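You operate a simulated robot arm through the tools that you are given. There is no shell and no other tool.

You are at the controls of a simulated robot arm. One attempt, no reset.

## Task
Charge the branch line, then run a flow test at about 25 psi.
Fine: purple branch lever shut, teal one open; at 40 psi ease the pink one till the branch gauge holds about that figure, then shut it.

The check looks at the end state, three seconds after you hand in, the way a careful person would. Anything else that was tipped, shoved, dropped, spilled or broken makes it a failure.

## Robot
A 7-joint arm with a two-finger parallel gripper, fixed in place. Base frame: the origin is on the floor under the middle of its stand, x ahead of it, y to its left, z up. Readings come in m, degrees, newtons and seconds.
It reaches about 1.479 m from its shoulder. Its first joint turns from -166.0 to 166.0 degrees. Payload 4.4 kg.
The tool frame sits at the grasp point between the pads (the TCP): z along the fingers, y along the line on which they close. The tips reach 0.023 m beyond it. The gripper opens to 0.094 m. The fingers are 0.038 m wide and 0.01 m thick; the gripper's body (0.054 by 0.096 m) begins 0.039 m behind the TCP.
Orientation is that of the tool frame in the base frame, as a unit quaternion [w, x, y, z]. With the fingers straight down and closing along the base's y, the tool's x points along the base's -x, its y along +y and its z along -z.

## Interface
- The arm moves only by the tool arm_command. Its argument "steps" is text: rows parted by semicolons, each of 6 numbers parted by spaces: the shift along the tool's x, y, z in units of 30 mm (1.0 is 30 mm), then the turn, a rotation vector about the tool's x, y, z in units of 5 degrees (1.0 is 5 degrees). In form: x y z rx ry rz; .... A call has 1 to 20 rows; each row shifts and turns the commanded pose from where the row before left it, along the tool's axes as they then stand. "gripper" is the finger opening in m, from 0 to 0.094, set as the call begins (left out, the last holds). A call with a number of a shift or a turn outside -1 to 1 is refused whole. Rows are played at 5 a second. More than 0.05 m and 8.6 degrees between two rows, or a gripper value outside its range, and nothing of the call is played. Where a pose cannot be reached the arm comes as near as it can. A force on the tool above 90 N (or 10 N above the force at the start of the call, whichever is more), or a blocked arm, ends the call early, and 0.2 s more pass. Each finger travels about 0.072 m/s and halts on what it meets, pressing with about 31 N; the grip force reading is that of the motor and also rises with nothing between the fingers. The clock runs only during rows and for 0.2 s after the last one: add rows that do not move to give the fingers time. It gives the time, the measured TCP pose, the force on the tool (base axes), the opening and the grip force at its end, in the units of the frame above (readings bear some noise), with the torque about the TCP (base axes, N m) and any sound that the robot's microphone picked up.
- Cameras (640 x 400 px; columns grow to the right, rows downward): "scene" is fixed at [0.0503, -0.6492, 1.6278]; the picture's right is [0.79, -0.62, 0.00], its down [-0.24, -0.30, -0.92] and it looks along [0.57, 0.73, -0.38] (base axes); focal length 312 px, centre (320, 200). "wrist" rides on the gripper at [0.086, 0.016, -0.074] in the tool frame; the picture's right is [-0.18, 0.98, 0.00], its down [-0.58, -0.11, -0.81] and it looks along [-0.79, -0.15, 0.59] (tool axes); focal length 243 px, centre (320, 200). There is no depth. A picture from a camera that has moved, and an enlarged one, comes with that camera's place and axes in the base frame and with its lens.
- get_image(camera): a new picture of that camera. No time passes.
- inspect(camera, box): a new picture of the part [left, top, right, bottom] of that camera's present view, enlarged. No time passes.
- job_done(): hands the job in; it is judged then, once.

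Nothing tells you positions but the pictures and the camera data. Unless the task says otherwise, let go and move clear before handing in.

The tools are called as name(argument=value, ...) on one line, values as JSON. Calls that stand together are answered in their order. arm_command: Moves the arm, as the interface text tells. Its arguments: {"type":"object","properties":{"steps":{"type":"string"},"gripper":{"type":"number"}},"required":["steps"]} The other tools are called the same way: get_image (camera) takes a picture; inspect (camera, box) takes an enlarged picture of a part of a camera's view; job_done () hands the job in.

At the start:

```text
t: 0.0
eef_pos: [0.6122, -0.1081, 1.3921]
tool_rot: [0.0, 0.0, 1.0, 0.0]
force: [-0.3, 0.0, -0.2]
moment: [0.02, -0.01, 0.01]
gripper_width: 0.0942
grasp_force: 0.0
```

scene: 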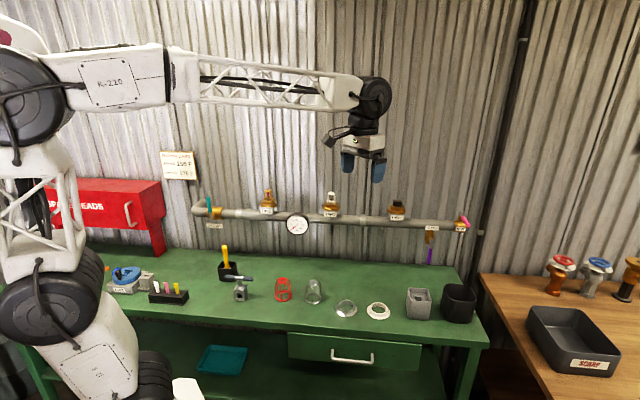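
wrist: 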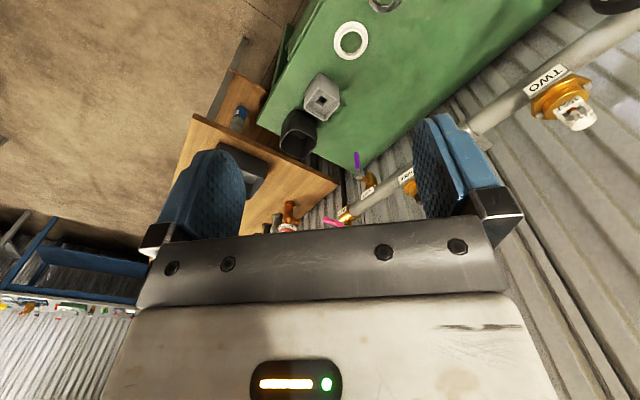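

I see a pipe on the wall over a green bench: a teal lever at the left end, a gauge, three orange fittings, and purple and pink levers at the right end. I'll look closer before moving.

inspect(camera="scene", box=[180, 170, 340, 270])

inspect(camera="scene", box=[360, 180, 500, 268])

inspect(camera="scene", box=[140, 140, 220, 190])

inspect(camera="scene", box=[240, 180, 420, 292])

inspect(camera="scene", box=[90, 220, 490, 400])

```text
4.00 times, centred on (260, 220) of scene
camera zoom: at [0.0503, -0.6492, 1.6278], right [0.79, -0.62, 0.0], down [-0.24, -0.3, -0.92], along [0.57, 0.73, -0.38], focal length 1250 px, centre (560, 120)
```

zoom: 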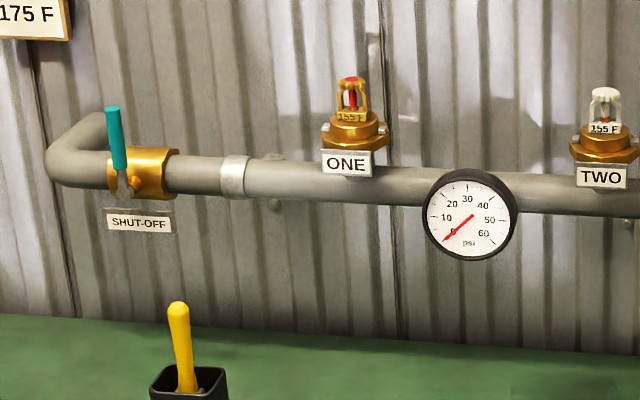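

```text
4.55 times, centred on (430, 224) of scene
camera zoom: at [0.0503, -0.6492, 1.6278], right [0.79, -0.62, 0.0], down [-0.24, -0.3, -0.92], along [0.57, 0.73, -0.38], focal length 1421 px, centre (-180, 91)
```

zoom: 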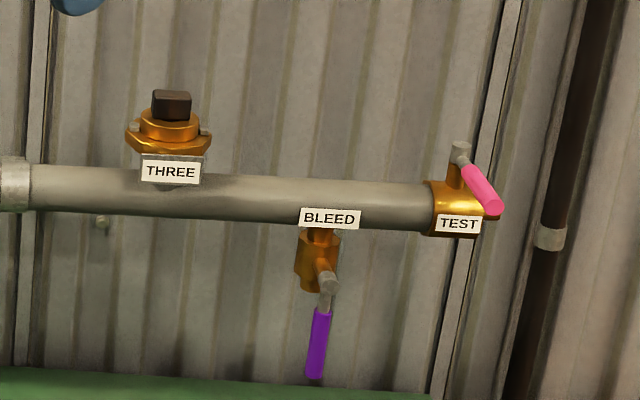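

```text
8.00 times, centred on (180, 165) of scene
camera zoom: at [0.0503, -0.6492, 1.6278], right [0.79, -0.62, 0.0], down [-0.24, -0.3, -0.92], along [0.57, 0.73, -0.38], focal length 2500 px, centre (1440, 480)
```

zoom: 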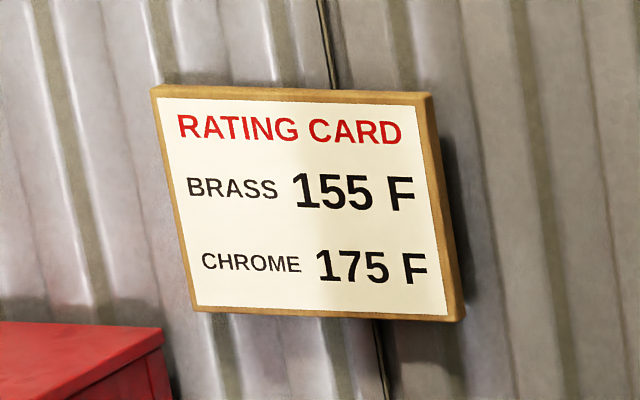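

```text
3.56 times, centred on (330, 236) of scene
camera zoom: at [0.0503, -0.6492, 1.6278], right [0.79, -0.62, 0.0], down [-0.24, -0.3, -0.92], along [0.57, 0.73, -0.38], focal length 1111 px, centre (284, 72)
```

zoom: 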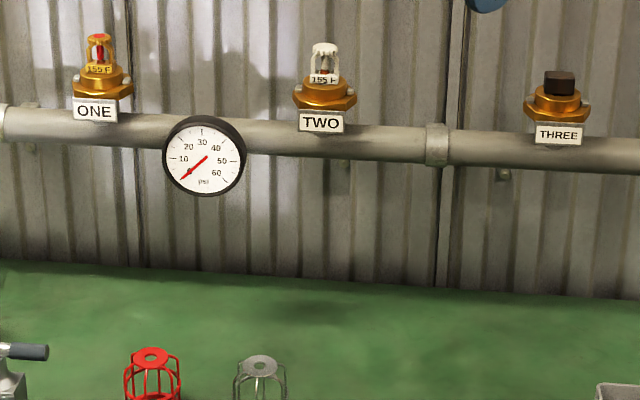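

```text
1.60 times, centred on (290, 310) of scene
camera zoom: at [0.0503, -0.6492, 1.6278], right [0.79, -0.62, 0.0], down [-0.24, -0.3, -0.92], along [0.57, 0.73, -0.38], focal length 500 px, centre (368, 24)
```

zoom: 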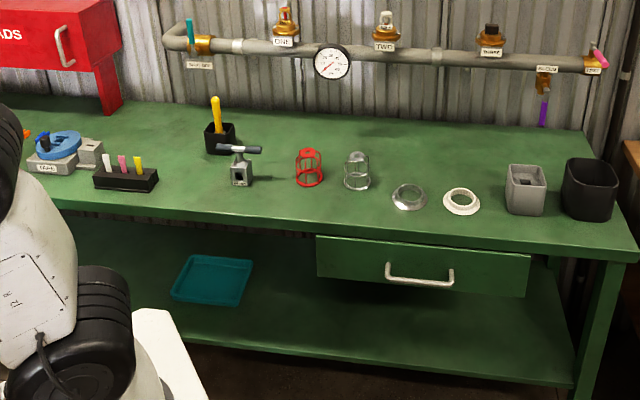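

The wall with the pipe looks to run at roughly 45° in the base frame, from about (0.40, 0.52) at the teal lever to about (1.08, -0.17) at the pink one, at z≈1.12. I'll yaw the tool to square up with the wall and look with the wrist camera.

arm_command(steps="0 0 0 0 0 -1;0 0 0 0 0 -1;0 0 0 0 0 -1;0 0 0 0 0 -1;0 0 0 0 0 -1;0 0 0 0 0 -1;0 0 0 0 0 -1;0 0 0 0 0 -1;0 0 0 0 0 -1", gripper=0.05)

get_image(camera="wrist")

get_image(camera="scene")

```text
t: 2.0
eef_pos: [0.6111, -0.1091, 1.392]
tool_rot: [-0.001, -0.383, 0.924, 0.0]
force: [0.2, -0.6, -0.7]
moment: [-0.03, 0.0, 0.0]
gripper_width: 0.05
grasp_force: 0.0
```

```text
taken
camera wrist: at [0.5393, -0.157, 1.4664], right [-0.57, 0.82, 0.0], down [0.49, 0.33, 0.81], along [0.67, 0.46, -0.59], focal length 243 px, centre (320, 200)
```

wrist: 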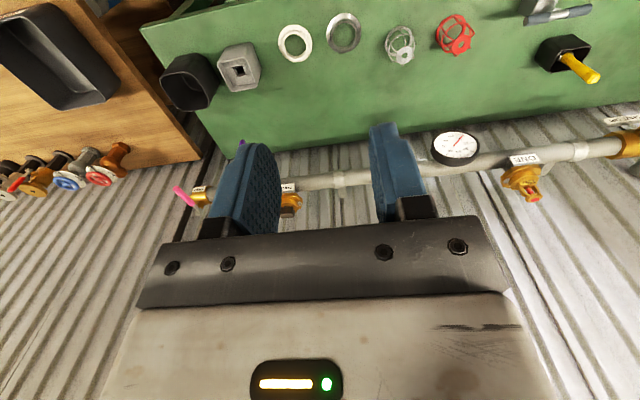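

```text
taken
```

scene: 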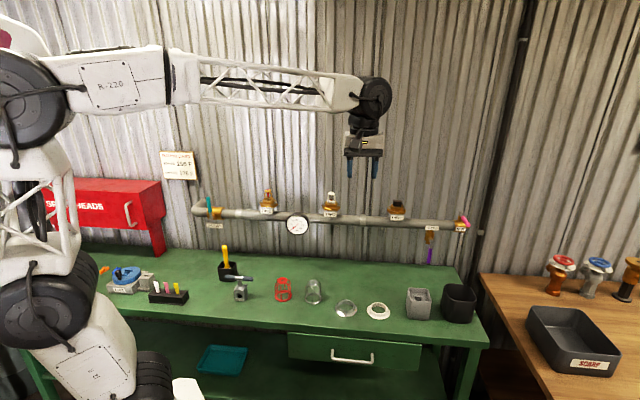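

The wall runs at 45°: pipe centre is about z≈1.07 and about 0.74 m out, purple sits near (1.04,-0.08), and pink near (1.12,-0.16,1.11). I'll move in front of the right end and pitch the tool 45° for a close look.

arm_command(steps="-0.483 -0.967 0.8 0 0 0;-0.483 -0.967 0.8 0 0 0;-0.483 -0.967 0.8 0 0 0;-0.483 -0.967 0.8 0 0 0;-0.483 -0.967 0.8 0 0 0;-0.483 -0.967 0.8 0 0 0;-0.483 -0.967 0.8 0 0 0;-0.483 -0.967 0.8 0 0 0;-0.483 -0.967 0.8 0 0 0;-0.483 -0.967 0.8 0 0 0;0 0 0 0 -1 0;0 0 0 0 -1 0;0 0 0 0 -1 0;0 0 0 0 -1 0;0 0 0 0 -1 0;0 0 0 0 -1 0;0 0 0 0 -1 0;0 0 0 0 -1 0;0 0 0 0 -1 0", gripper=0.0)

get_image(camera="wrist")

get_image(camera="scene")

```text
t: 6.0
eef_pos: [0.918, -0.2102, 1.1523]
tool_rot: [0.354, -0.353, 0.853, 0.146]
force: [0.4, -0.4, -0.4]
moment: [-0.01, -0.02, -0.02]
gripper_width: 0.0
grasp_force: 31.3
```

```text
taken
camera wrist: at [0.8273, -0.2785, 1.1438], right [-0.6, 0.79, 0.13], down [-0.04, -0.19, 0.98], along [0.8, 0.59, 0.14], focal length 243 px, centre (320, 200)
```

wrist: 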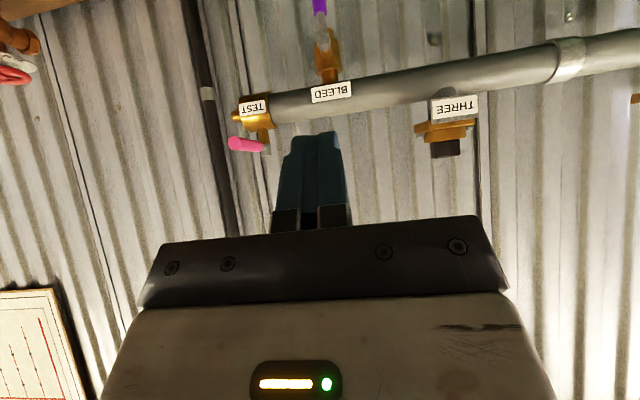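

```text
taken
```

scene: 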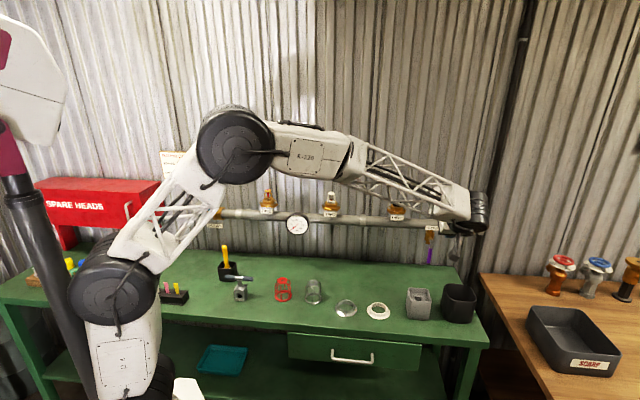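

The view is clear from here; the arm leaves the gauge visible in the scene camera. I'll zoom in on the bleed and test valves.

inspect(camera="wrist", box=[210, 0, 370, 100])

inspect(camera="wrist", box=[200, 70, 360, 170])

inspect(camera="scene", box=[390, 170, 500, 340])

```text
4.00 times, centred on (290, 50) of wrist
camera zoom: at [0.8273, -0.2785, 1.1438], right [-0.6, 0.79, 0.13], down [-0.04, -0.19, 0.98], along [0.8, 0.59, 0.14], focal length 970 px, centre (440, 800)
```

zoom: 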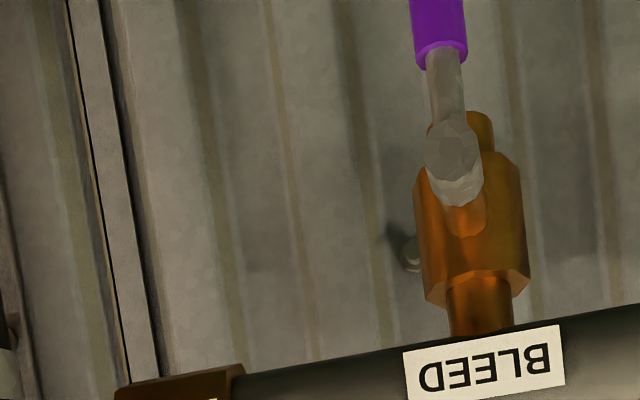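

```text
4.00 times, centred on (280, 120) of wrist
camera zoom: at [0.8273, -0.2785, 1.1438], right [-0.6, 0.79, 0.13], down [-0.04, -0.19, 0.98], along [0.8, 0.59, 0.14], focal length 970 px, centre (480, 520)
```

zoom: 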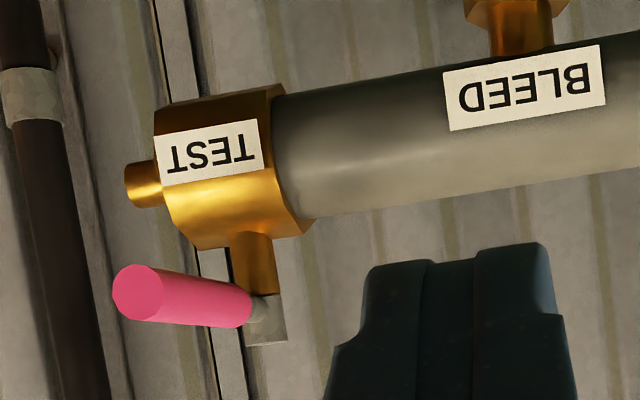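

```text
2.35 times, centred on (445, 255) of scene
camera zoom: at [0.0503, -0.6492, 1.6278], right [0.79, -0.62, 0.0], down [-0.24, -0.3, -0.92], along [0.57, 0.73, -0.38], focal length 735 px, centre (26, 71)
```

zoom: 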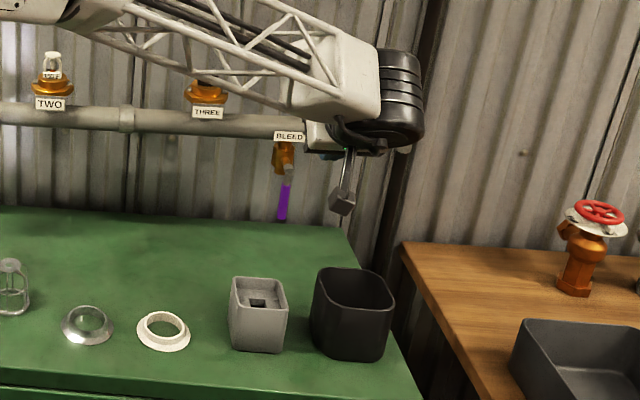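

Pink points straight out from the wall, across the pipe, so it's shut. Purple hangs down in line with its stub, so it's open; its pivot is about N≈0.70 (distance toward the wall), U≈0.80 (along it), z≈1.00. I'll bring the closed fingers in just right of the purple handle, above and clear of the cups.

arm_command(steps="-0.707 -0.35 0.707 0 0 0;-0.707 -0.35 0.707 0 0 0;-0.707 -0.35 0.707 0 0 0;-0.707 -0.35 0.707 0 0 0;0.6 0 0.6 0 0 0;0.6 0 0.6 0 0 0;0.6 0 0.6 0 0 0;0.6 0 0.6 0 0 0;0.6 0 0.6 0 0 0;0.6 0 0.6 0 0 0")

get_image(camera="wrist")

inspect(camera="scene", box=[360, 170, 520, 340])

```text
t: 8.2
eef_pos: [1.0349, -0.1555, 1.0001]
tool_rot: [0.354, -0.354, 0.853, 0.146]
force: [0.1, 0.1, -0.5]
moment: [-0.01, 0.04, 0.0]
gripper_width: 0.0
grasp_force: 30.2
```

```text
taken
camera wrist: at [0.9434, -0.2228, 0.9907], right [-0.6, 0.79, 0.13], down [-0.04, -0.19, 0.98], along [0.8, 0.59, 0.14], focal length 243 px, centre (320, 200)
```

wrist: 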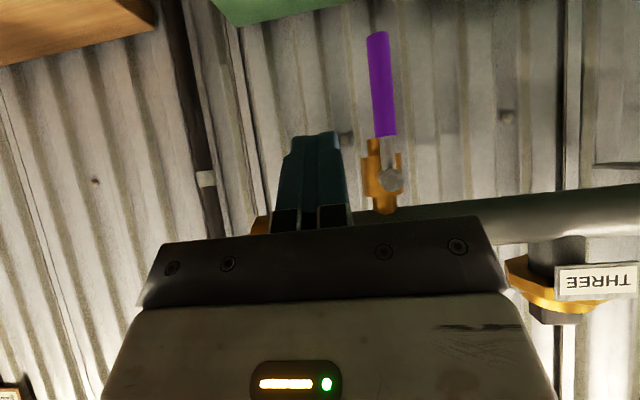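

```text
2.35 times, centred on (440, 255) of scene
camera zoom: at [0.0503, -0.6492, 1.6278], right [0.79, -0.62, 0.0], down [-0.24, -0.3, -0.92], along [0.57, 0.73, -0.38], focal length 735 px, centre (38, 71)
```

zoom: 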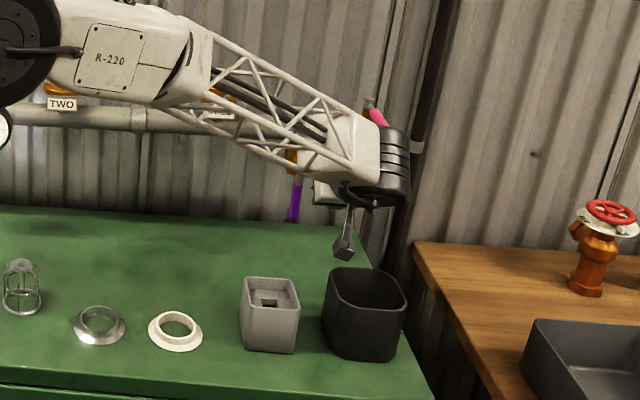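

The purple handle measures about U=0.80, N=0.69, from z≈0.975 down to 0.911. The wrist camera would pass close over the black cup on that approach, so I'll back off and measure the cups first.

arm_command(steps="0.364 0 -1 0 0 0;0.364 0 -1 0 0 0;0.364 0 -1 0 0 0;0.364 0 -1 0 0 0;0.364 0 -1 0 0 0;0.364 0 -1 0 0 0;0.364 0 -1 0 0 0;0.364 0 -1 0 0 0;0.364 0 -1 0 0 0;0.364 0 -1 0 0 0;0.364 0 -1 0 0 0;0 0 0 0 1 0;0 0 0 0 1 0;0 0 0 0 1 0;0 0 0 0 1 0;0 0 0 0 1 0;0 0 0 0 1 0;0 0 0 0 1 0;0 0 0 0 1 0;0 0 0 0 1 0")

get_image(camera="wrist")

inspect(camera="scene", box=[360, 220, 520, 340])

```text
t: 12.4
eef_pos: [0.8084, -0.3805, 1.1482]
tool_rot: [-0.001, -0.383, 0.924, -0.001]
force: [0.5, -0.2, -0.2]
moment: [0.02, 0.02, -0.01]
gripper_width: 0.0
grasp_force: 31.1
```

```text
taken
camera wrist: at [0.7362, -0.4294, 1.222], right [-0.56, 0.83, 0.0], down [0.49, 0.34, 0.81], along [0.66, 0.45, -0.59], focal length 243 px, centre (320, 200)
```

wrist: 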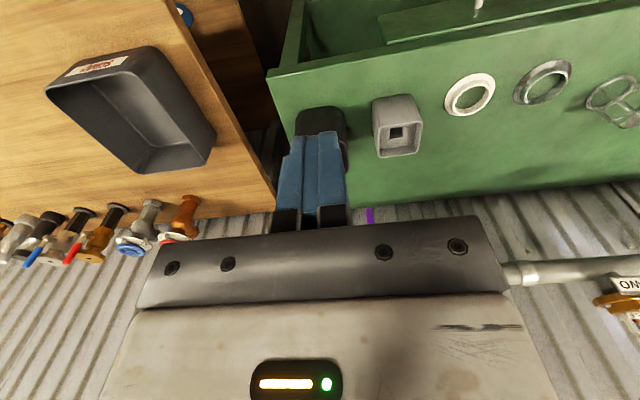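

```text
3.33 times, centred on (440, 280) of scene
camera zoom: at [0.0503, -0.6492, 1.6278], right [0.79, -0.62, 0.0], down [-0.24, -0.3, -0.92], along [0.57, 0.73, -0.38], focal length 1042 px, centre (-80, -67)
```

zoom: 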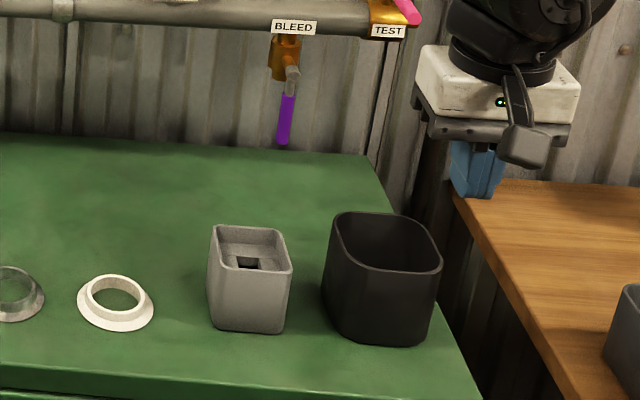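

The cups' rims are at about z≈0.88 (grey) and z≈0.91 (black), with a gap between them at U≈0.785–0.82. I'll come back in on the 45° pitch with the camera over that gap, stopping short of the purple handle on its right side.

arm_command(steps="0 0 0 0 -1 0;0 0 0 0 -1 0;0 0 0 0 -1 0;0 0 0 0 -1 0;0 0 0 0 -1 0;0 0 0 0 -1 0;0 0 0 0 -1 0;0 0 0 0 -1 0;0 0 0 0 -1 0;-0.363 0.045 0.9975 0 0 0;-0.363 0.045 0.9975 0 0 0;-0.363 0.045 0.9975 0 0 0;-0.363 0.045 0.9975 0 0 0;-0.363 0.045 0.9975 0 0 0;-0.363 0.045 0.9975 0 0 0;-0.363 0.045 0.9975 0 0 0;-0.363 0.045 0.9975 0 0 0;-0.363 0.045 0.9975 0 0 0;-0.363 0.045 0.9975 0 0 0;-0.363 0.045 0.9975 0 0 0")

get_image(camera="wrist")

inspect(camera="scene", box=[360, 220, 520, 340])

```text
t: 16.6
eef_pos: [1.022, -0.1467, 1.0026]
tool_rot: [0.354, -0.354, 0.853, 0.147]
force: [0.5, 0.3, 1.2]
moment: [-0.02, 0.04, 0.03]
gripper_width: 0.0001
grasp_force: 30.9
```

```text
taken
camera wrist: at [0.9306, -0.2142, 0.9922], right [-0.6, 0.79, 0.13], down [-0.04, -0.19, 0.98], along [0.8, 0.59, 0.14], focal length 243 px, centre (320, 200)
```

wrist: 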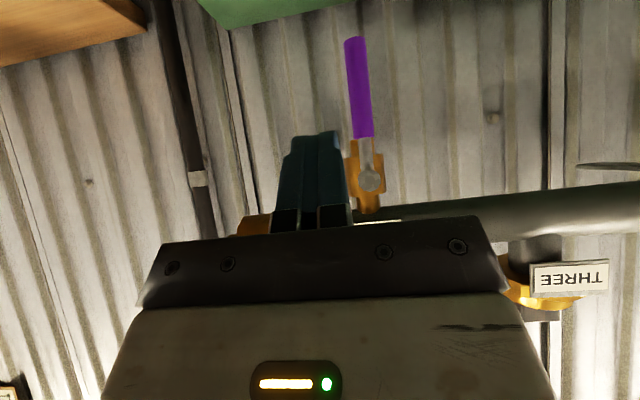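

```text
3.33 times, centred on (440, 280) of scene
camera zoom: at [0.0503, -0.6492, 1.6278], right [0.79, -0.62, 0.0], down [-0.24, -0.3, -0.92], along [0.57, 0.73, -0.38], focal length 1042 px, centre (-80, -67)
```

zoom: 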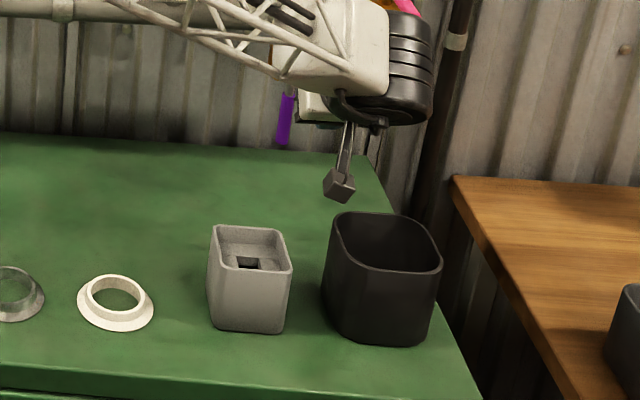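

Clear so far. I'll slide diagonally in along the tool axis so the fingertips sit beside the purple handle on its right.

arm_command(steps="0 0 0.87 0 0 0;0 0 0.87 0 0 0;0 0 0.87 0 0 0")

get_image(camera="wrist")

inspect(camera="scene", box=[360, 220, 520, 340])

```text
t: 17.4
eef_pos: [1.0624, -0.1072, 0.9454]
tool_rot: [0.354, -0.353, 0.853, 0.146]
force: [-0.8, -0.7, 1.2]
moment: [0.02, 0.05, 0.01]
gripper_width: 0.0
grasp_force: 30.6
```

```text
taken
camera wrist: at [0.9702, -0.175, 0.9358], right [-0.6, 0.79, 0.13], down [-0.04, -0.19, 0.98], along [0.8, 0.59, 0.14], focal length 243 px, centre (320, 200)
```

wrist: 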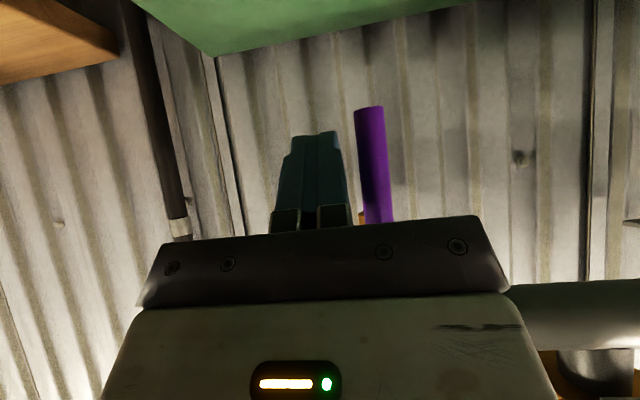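

```text
3.33 times, centred on (440, 280) of scene
camera zoom: at [0.0503, -0.6492, 1.6278], right [0.79, -0.62, 0.0], down [-0.24, -0.3, -0.92], along [0.57, 0.73, -0.38], focal length 1042 px, centre (-80, -67)
```

zoom: 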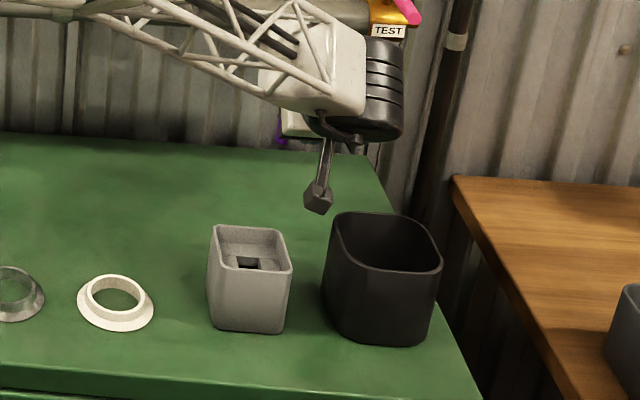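

The fingertips are beside the purple handle with about a centimetre of gap. I'll nudge it left gently and check the force to learn which way it turns.

arm_command(steps="0.02 0.26 0.02 0 0 0;0.02 0.26 0.02 0 0 0;0.02 0.26 0.02 0 0 0")

get_image(camera="wrist")

```text
t: 17.9
eef_pos: [1.0556, -0.1046, 0.945]
tool_rot: [0.356, -0.351, 0.854, 0.143]
force: [27.4, -16.2, -8.5]
moment: [0.04, 0.39, -0.58]
gripper_width: 0.0002
grasp_force: 30.5
stopped in row 2: the force on the tool passed its limit at 117 N (the readings are from after the stop); the commanded pose is now the measured one
```

```text
taken
camera wrist: at [0.9642, -0.1703, 0.9356], right [-0.6, 0.79, 0.13], down [-0.04, -0.19, 0.98], along [0.8, 0.58, 0.14], focal length 243 px, centre (320, 200)
```

wrist: 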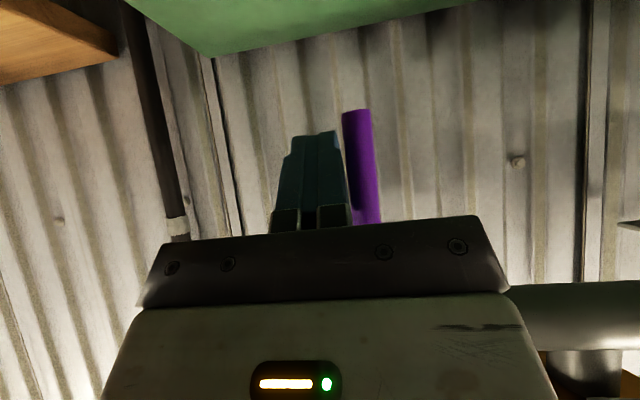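

The purple handle stops dead to the left, so it must turn right. I'll back off, go around to its left side, and push the other way.

arm_command(steps="0 -0.35 0 0 0 0;0 0 -1 0 0 0;0 0 -1 0 0 0;0 0.7 0 0 0 0;0 0.7 0 0 0 0;0 0.7 0 0 0 0")

get_image(camera="wrist")

```text
t: 19.3
eef_pos: [0.9897, -0.0936, 0.9859]
tool_rot: [0.356, -0.351, 0.854, 0.144]
force: [0.6, 0.6, 0.0]
moment: [0.02, 0.01, -0.01]
gripper_width: 0.0
grasp_force: 30.6
```

```text
taken
camera wrist: at [0.8969, -0.161, 0.9764], right [-0.6, 0.79, 0.13], down [-0.04, -0.19, 0.98], along [0.8, 0.58, 0.14], focal length 243 px, centre (320, 200)
```

wrist: 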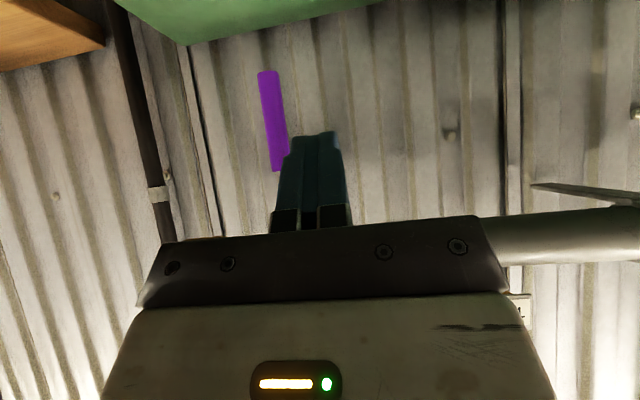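

Now on the left side of the purple handle. I'll go in and push right in small steps.

arm_command(steps="0 0 1 0 0 0;0 0 1 0 0 0;0 -0.45 0 0 0 0;0.02 -0.3 0.02 0 0 0")

get_image(camera="wrist")

```text
t: 20.3
eef_pos: [1.0355, -0.0806, 0.9434]
tool_rot: [0.356, -0.351, 0.854, 0.144]
force: [-1.3, 2.3, -0.8]
moment: [-0.04, -0.02, 0.06]
gripper_width: 0.0
grasp_force: 31.0
```

```text
taken
camera wrist: at [0.9424, -0.1476, 0.9338], right [-0.6, 0.79, 0.13], down [-0.04, -0.19, 0.98], along [0.8, 0.58, 0.14], focal length 243 px, centre (320, 200)
```

wrist: 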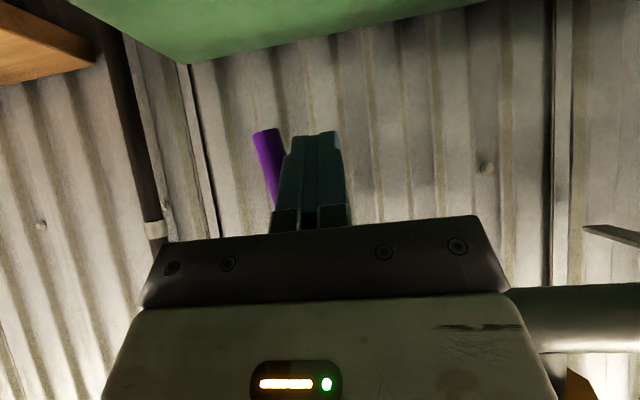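

The purple handle is turning right with only a few newtons. I'll follow the arc up.

arm_command(steps="0.024 -0.34 0.024 0 0 0;0.024 -0.34 0.024 0 0 0;-0.041 -0.27 -0.041 0 0 0;-0.041 -0.27 -0.041 0 0 0;-0.1 -0.26 -0.1 0 0 0;-0.1 -0.26 -0.1 0 0 0;-0.16 -0.22 -0.16 0 0 0;-0.16 -0.22 -0.16 0 0 0")

get_image(camera="wrist")

inspect(camera="scene", box=[360, 200, 520, 320])

```text
t: 22.1
eef_pos: [1.0813, -0.1281, 0.9681]
tool_rot: [0.356, -0.352, 0.854, 0.144]
force: [-0.6, -0.1, -0.4]
moment: [-0.01, 0.0, -0.02]
gripper_width: 0.0001
grasp_force: 31.3
```

```text
taken
camera wrist: at [0.9888, -0.1954, 0.9583], right [-0.6, 0.79, 0.13], down [-0.04, -0.19, 0.98], along [0.8, 0.58, 0.14], focal length 243 px, centre (320, 200)
```

wrist: 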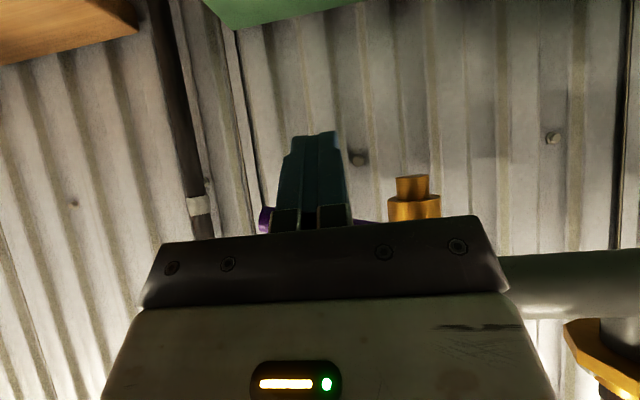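

```text
3.33 times, centred on (440, 260) of scene
camera zoom: at [0.0503, -0.6492, 1.6278], right [0.79, -0.62, 0.0], down [-0.24, -0.3, -0.92], along [0.57, 0.73, -0.38], focal length 1042 px, centre (-80, 0)
```

zoom: 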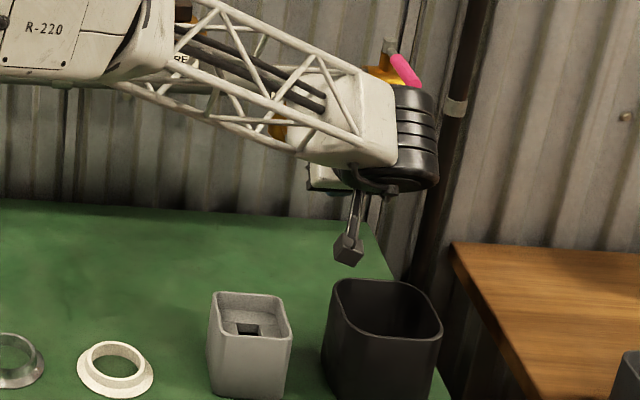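

Purple is around 75° now. I'll finish the last part upward slowly.

arm_command(steps="-0.1 -0.1 -0.1 0 0 0;-0.1 -0.1 -0.1 0 0 0;-0.1 -0.1 -0.1 0 0 0;-0.1 0 -0.1 0 0 0")

get_image(camera="wrist")

```text
t: 23.1
eef_pos: [1.086, -0.1335, 0.9841]
tool_rot: [0.356, -0.351, 0.854, 0.144]
force: [0.1, -2.3, -3.4]
moment: [0.0, -0.02, -0.02]
gripper_width: 0.0
grasp_force: 30.5
```

```text
taken
camera wrist: at [0.9947, -0.2014, 0.9752], right [-0.6, 0.79, 0.13], down [-0.04, -0.19, 0.98], along [0.8, 0.58, 0.14], focal length 243 px, centre (320, 200)
```

wrist: 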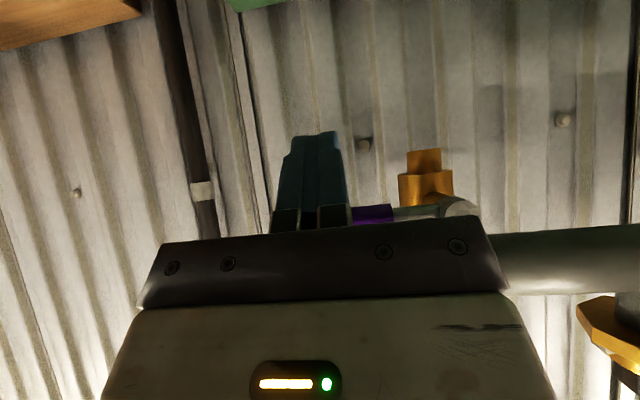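

Purple appears nearly level. I'll push a few millimetres further until it meets its stop.

arm_command(steps="-0.07 0 -0.07 0 0 0;-0.07 0 -0.07 0 0 0")

inspect(camera="wrist", box=[240, 120, 500, 260])

```text
t: 23.7
eef_pos: [1.0867, -0.1331, 0.9849]
tool_rot: [0.353, -0.35, 0.855, 0.145]
force: [-5.5, -16.0, -41.3]
moment: [-0.14, 0.1, 0.01]
gripper_width: 0.0002
grasp_force: 31.2
```

```text
2.46 times, centred on (370, 190) of wrist
camera zoom: at [0.9939, -0.2013, 0.9764], right [-0.6, 0.79, 0.13], down [-0.04, -0.19, 0.98], along [0.8, 0.58, 0.14], focal length 597 px, centre (197, 225)
```

zoom: 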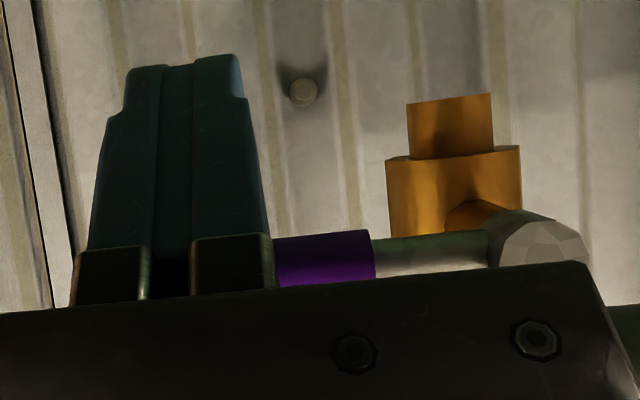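

Purple is hard against its stop and level, so the bleed is shut. I'll back away from it and check.

arm_command(steps="0.25 0 0.25 0 0 0;0.75 0 -0.75 0 0 0;0.75 0 -0.75 0 0 0;0.75 0 -0.75 0 0 0;0.5 0 -1 0 0 0;0 0 -1 0 0 0;-0.5 0 -1 0 0 0;-0.5 0 -1 0 0 0")

get_image(camera="wrist")

get_image(camera="scene")

```text
t: 25.5
eef_pos: [0.9643, -0.2516, 1.0742]
tool_rot: [0.356, -0.351, 0.854, 0.144]
force: [0.5, 0.8, -0.9]
moment: [0.03, 0.01, 0.04]
gripper_width: 0.0
grasp_force: 30.7
```

```text
taken
camera wrist: at [0.8727, -0.318, 1.0646], right [-0.6, 0.79, 0.13], down [-0.04, -0.19, 0.98], along [0.8, 0.58, 0.14], focal length 243 px, centre (320, 200)
```

wrist: 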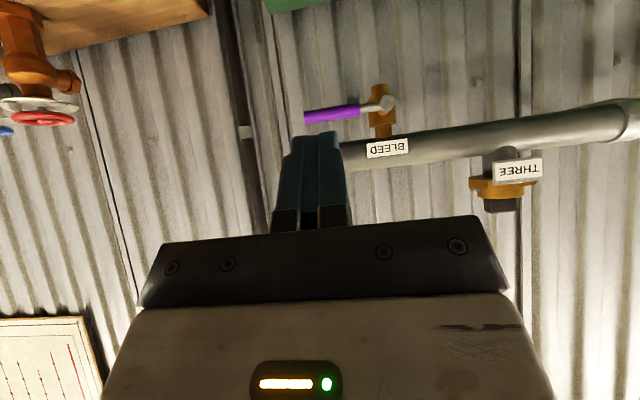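

```text
taken
```

scene: 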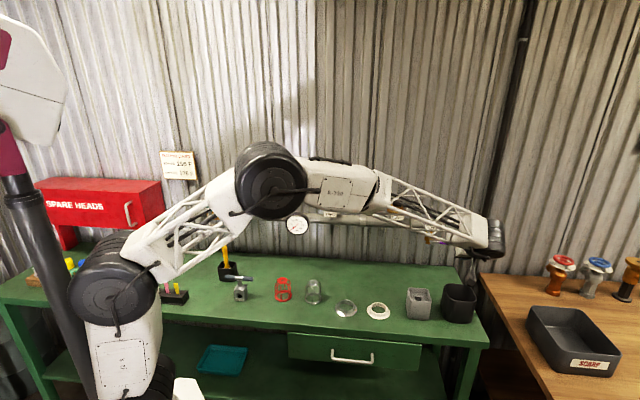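

Purple now lies level along the pipe, so the bleed is shut. Next is the teal lever: I'll lift, traverse left along the wall with good clearance, and look.

arm_command(steps="-0.377 0 -0.849 0 0 0;-0.377 0 -0.849 0 0 0;-0.377 0 -0.849 0 0 0;-0.377 0 -0.849 0 0 0;-0.377 0 -0.849 0 0 0;0 1 0 0 0 0;0 1 0 0 0 0;0 1 0 0 0 0;0 1 0 0 0 0;0 1 0 0 0 0;0 1 0 0 0 0;0 1 0 0 0 0;0 1 0 0 0 0;0 1 0 0 0 0;0 1 0 0 0 0;0 1 0 0 0 0;0 1 0 0 0 0;0 1 0 0 0 0;0 1 0 0 0 0;0 1 0 0 0 0")

arm_command(steps="0 1 0 0 0 0;0 1 0 0 0 0;0 1 0 0 0 0;0 1 0 0 0 0;0 1 0 0 0 0;0 1 0 0 0 0;0 1 0 0 0 0;0 1 0 0 0 0;0 1 0 0 0 0;0 1 0 0 0 0;0 1 0 0 0 0;0 1 0 0 0 0;0 1 0 0 0 0;0 1 0 0 0 0;0 1 0 0 0 0;0 1 0 0 0 0;0 1 0 0 0 0")

get_image(camera="wrist")

get_image(camera="scene")

```text
t: 29.7
eef_pos: [0.6128, 0.0331, 1.2018]
tool_rot: [0.356, -0.351, 0.854, 0.144]
force: [0.6, -0.1, -0.7]
moment: [0.01, -0.01, -0.02]
gripper_width: 0.0
grasp_force: 30.7
```

```text
t: 33.3
eef_pos: [0.2557, 0.3959, 1.2015]
tool_rot: [0.356, -0.351, 0.854, 0.143]
force: [-0.6, 0.5, -0.4]
moment: [-0.02, 0.02, 0.0]
gripper_width: 0.0002
grasp_force: 30.8
```

```text
taken
camera wrist: at [0.1631, 0.3278, 1.1928], right [-0.6, 0.79, 0.13], down [-0.04, -0.19, 0.98], along [0.8, 0.58, 0.15], focal length 243 px, centre (320, 200)
```

wrist: 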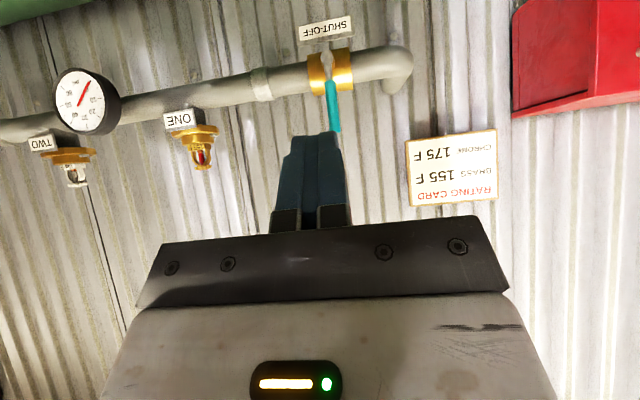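

```text
taken
```

scene: 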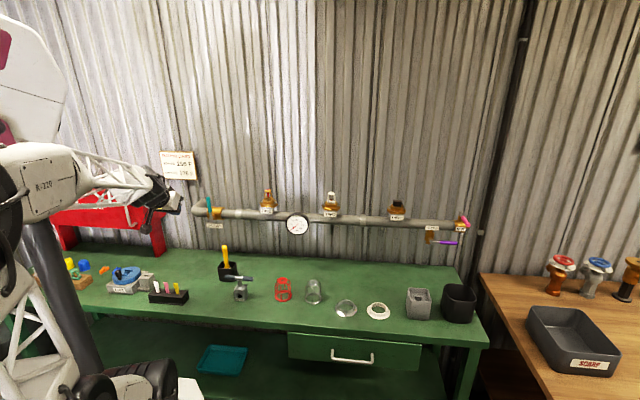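

The teal lever and rating card are in view. I'll zoom in on the shut-off valve.

inspect(camera="wrist", box=[260, 0, 420, 140])

inspect(camera="scene", box=[160, 170, 260, 240])

inspect(camera="scene", box=[400, 200, 490, 260])

```text
2.86 times, centred on (340, 70) of wrist
camera zoom: at [0.1631, 0.3278, 1.1928], right [-0.6, 0.79, 0.13], down [-0.04, -0.19, 0.98], along [0.8, 0.58, 0.15], focal length 693 px, centre (263, 571)
```

zoom: 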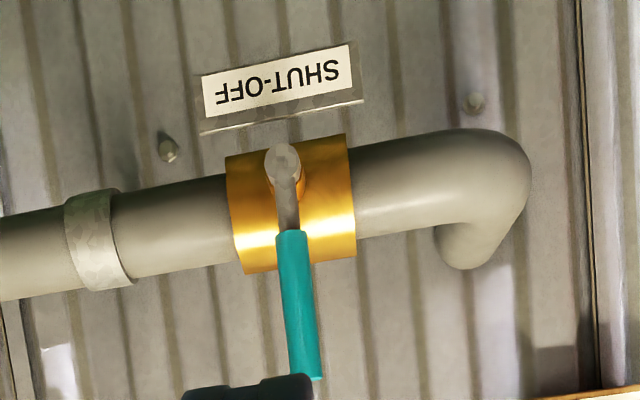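

```text
5.71 times, centred on (210, 205) of scene
camera zoom: at [0.0503, -0.6492, 1.6278], right [0.79, -0.62, 0.0], down [-0.24, -0.3, -0.92], along [0.57, 0.73, -0.38], focal length 1786 px, centre (949, 171)
```

zoom: 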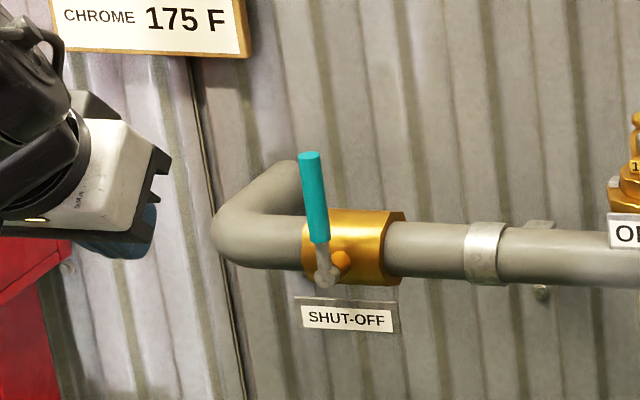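

```text
6.67 times, centred on (445, 230) of scene
camera zoom: at [0.0503, -0.6492, 1.6278], right [0.79, -0.62, 0.0], down [-0.24, -0.3, -0.92], along [0.57, 0.73, -0.38], focal length 2084 px, centre (-513, 0)
```

zoom: 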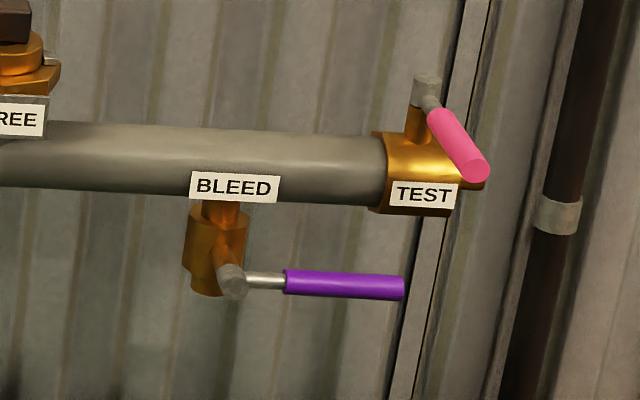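

Teal's pivot is about U=-0.099, z=1.056, N=0.69, with the tip straight up at z≈1.153 (across the pipe, shut). Matching how purple turned, I expect it to open to the right, so I'll come in on its left side.

arm_command(steps="-0.695 0.207 0.615 0 0 0;-0.695 0.207 0.615 0 0 0;-0.695 0.207 0.615 0 0 0;-0.695 0.207 0.615 0 0 0;-0.695 0.207 0.615 0 0 0;0 0 0.7 0 0 0;0 0 0.7 0 0 0")

get_image(camera="wrist")

```text
t: 34.9
eef_pos: [0.3542, 0.5363, 1.1802]
tool_rot: [0.355, -0.352, 0.854, 0.144]
force: [0.3, -0.6, 0.1]
moment: [0.01, -0.01, 0.02]
gripper_width: 0.0
grasp_force: 30.9
```

```text
taken
camera wrist: at [0.262, 0.4693, 1.1705], right [-0.6, 0.79, 0.13], down [-0.04, -0.19, 0.98], along [0.8, 0.58, 0.14], focal length 243 px, centre (320, 200)
```

wrist: 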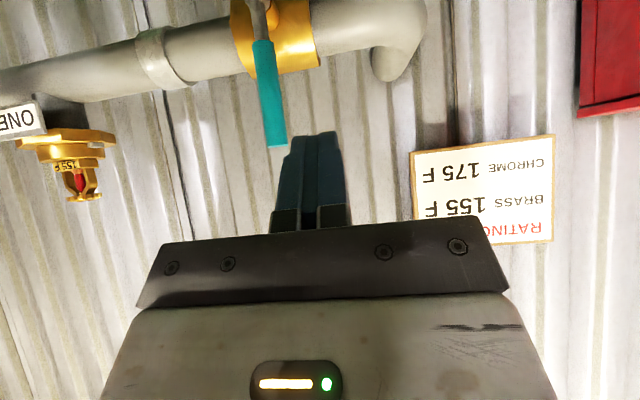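

Lined up just left of the teal handle. I'll advance and nudge it right, checking force.

arm_command(steps="0 0 1 0 0 0;0 0 1 0 0 0;0 -0.35 0 0 0 0;0 -0.2 0 0 0 0;0 -0.2 0 0 0 0")

get_image(camera="wrist")

inspect(camera="scene", box=[160, 170, 320, 270])

```text
t: 36.1
eef_pos: [0.3938, 0.5556, 1.1359]
tool_rot: [0.356, -0.355, 0.852, 0.148]
force: [-30.3, 38.8, -4.9]
moment: [-0.5, -0.29, 0.62]
gripper_width: 0.0
grasp_force: 31.3
stopped in row 5: the force on the tool passed its limit at 112 N (the readings are from after the stop); the commanded pose is now the measured one
```

```text
taken
camera wrist: at [0.3025, 0.4882, 1.1272], right [-0.61, 0.79, 0.13], down [-0.04, -0.19, 0.98], along [0.79, 0.59, 0.15], focal length 243 px, centre (320, 200)
```

wrist: 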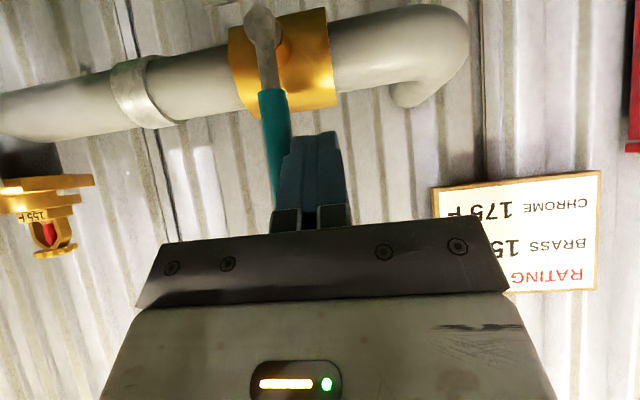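

```text
4.00 times, centred on (240, 220) of scene
camera zoom: at [0.0503, -0.6492, 1.6278], right [0.79, -0.62, 0.0], down [-0.24, -0.3, -0.92], along [0.57, 0.73, -0.38], focal length 1250 px, centre (640, 120)
```

zoom: 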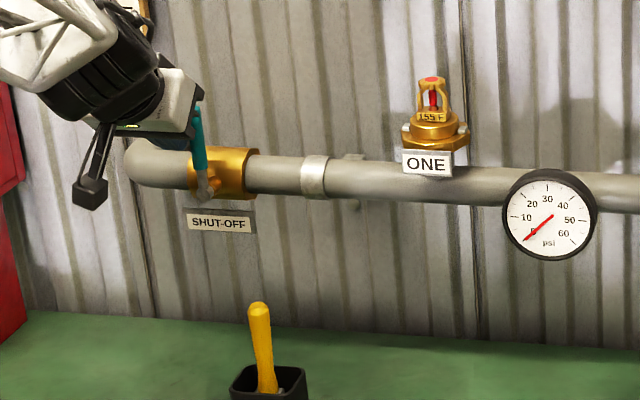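

Teal is stopped to the right, so it must open to the left. I'll back off and go around to its right side.

arm_command(steps="0 0.4 0 0 0 0;0 0 -1 0 0 0;0 0 -1 0 0 0;0 -1 0 0 0 0;0 -0.95 0 0 0 0")

get_image(camera="wrist")

```text
t: 37.3
eef_pos: [0.3983, 0.4915, 1.1802]
tool_rot: [0.355, -0.354, 0.852, 0.147]
force: [0.9, 0.0, 0.3]
moment: [0.04, 0.03, 0.01]
gripper_width: 0.0
grasp_force: 31.5
```

```text
taken
camera wrist: at [0.3066, 0.4241, 1.17], right [-0.6, 0.79, 0.13], down [-0.04, -0.19, 0.98], along [0.8, 0.59, 0.15], focal length 243 px, centre (320, 200)
```

wrist: 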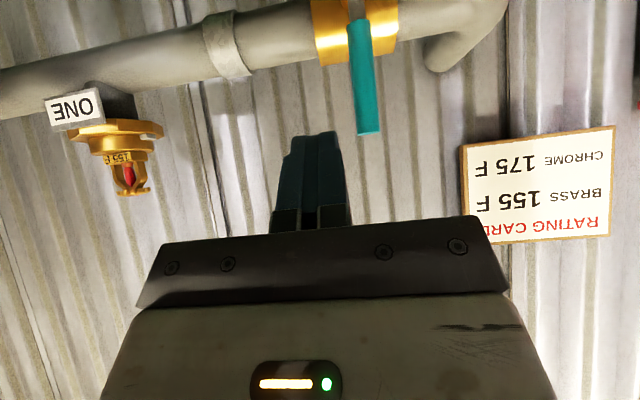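

Now on teal's right side. I'll advance and nudge it left.

arm_command(steps="0 0 1 0 0 0;0 0 1.0 0 0 0;0 0.4 0 0 0 0;0 0.3 0 0 0 0")

get_image(camera="wrist")

```text
t: 38.3
eef_pos: [0.4134, 0.5374, 1.1379]
tool_rot: [0.355, -0.354, 0.853, 0.146]
force: [1.6, -0.4, -1.7]
moment: [-0.08, -0.01, -0.05]
gripper_width: 0.0
grasp_force: 30.6
```

```text
taken
camera wrist: at [0.3217, 0.4692, 1.1285], right [-0.6, 0.79, 0.13], down [-0.04, -0.19, 0.98], along [0.8, 0.59, 0.15], focal length 243 px, centre (320, 200)
```

wrist: 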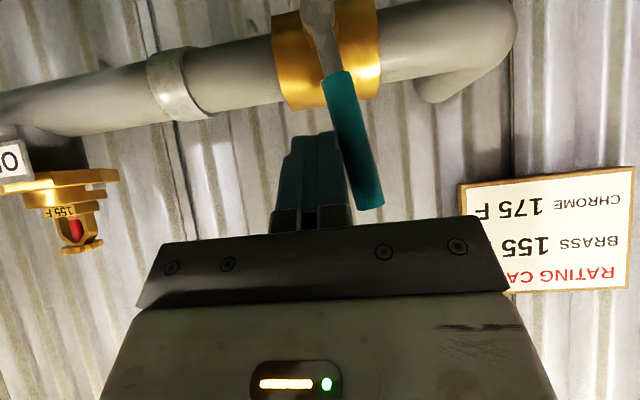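

Teal turns left freely. I'll carry it through the arc, checking the gauge partway.

arm_command(steps="0.016 0.28 0.016 0 0 0;0.014 0.267 0.014 0 0 0;0.014 0.267 0.014 0 0 0;0.068 0.262 0.068 0 0 0;0.068 0.262 0.068 0 0 0")

get_image(camera="wrist")

inspect(camera="scene", box=[160, 170, 320, 270])

```text
t: 39.5
eef_pos: [0.385, 0.5662, 1.1288]
tool_rot: [0.356, -0.354, 0.852, 0.146]
force: [0.2, 0.3, 0.0]
moment: [-0.02, 0.03, 0.01]
gripper_width: 0.0
grasp_force: 30.6
```

```text
taken
camera wrist: at [0.2926, 0.4977, 1.1204], right [-0.6, 0.79, 0.13], down [-0.04, -0.19, 0.98], along [0.8, 0.59, 0.15], focal length 243 px, centre (320, 200)
```

wrist: 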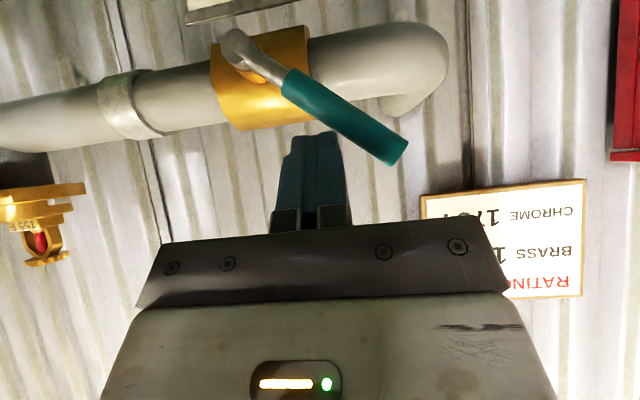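

```text
4.00 times, centred on (240, 220) of scene
camera zoom: at [0.0503, -0.6492, 1.6278], right [0.79, -0.62, 0.0], down [-0.24, -0.3, -0.92], along [0.57, 0.73, -0.38], focal length 1250 px, centre (640, 120)
```

zoom: 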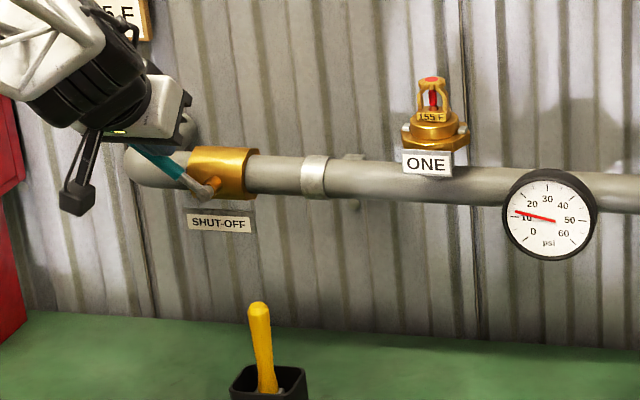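

Pressure is climbing (about 12 psi) and teal is past halfway. I'll continue to its stop.

arm_command(steps="0.122 0.24 0.122 0 0 0;0.122 0.24 0.122 0 0 0;0.168 0.188 0.168 0 0 0;0.168 0.188 0.168 0 0 0")

get_image(camera="wrist")

inspect(camera="scene", box=[160, 170, 320, 270])

```text
t: 40.5
eef_pos: [0.3659, 0.5833, 1.1043]
tool_rot: [0.355, -0.353, 0.853, 0.145]
force: [0.3, -0.7, -0.7]
moment: [0.0, 0.0, -0.01]
gripper_width: 0.0002
grasp_force: 31.3
```

```text
taken
camera wrist: at [0.2755, 0.5156, 1.0955], right [-0.6, 0.79, 0.13], down [-0.04, -0.19, 0.98], along [0.8, 0.59, 0.15], focal length 243 px, centre (320, 200)
```

wrist: 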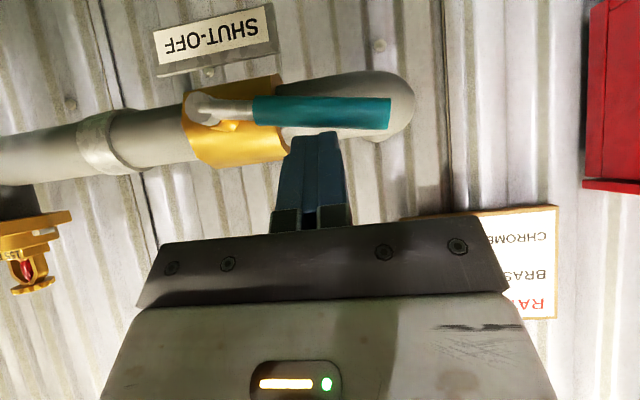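

```text
4.00 times, centred on (240, 220) of scene
camera zoom: at [0.0503, -0.6492, 1.6278], right [0.79, -0.62, 0.0], down [-0.24, -0.3, -0.92], along [0.57, 0.73, -0.38], focal length 1250 px, centre (640, 120)
```

zoom: 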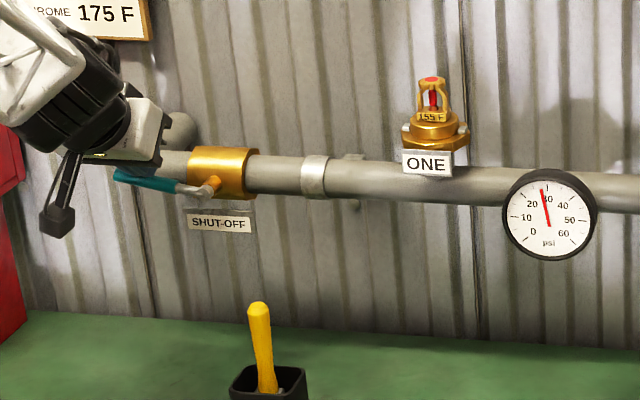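

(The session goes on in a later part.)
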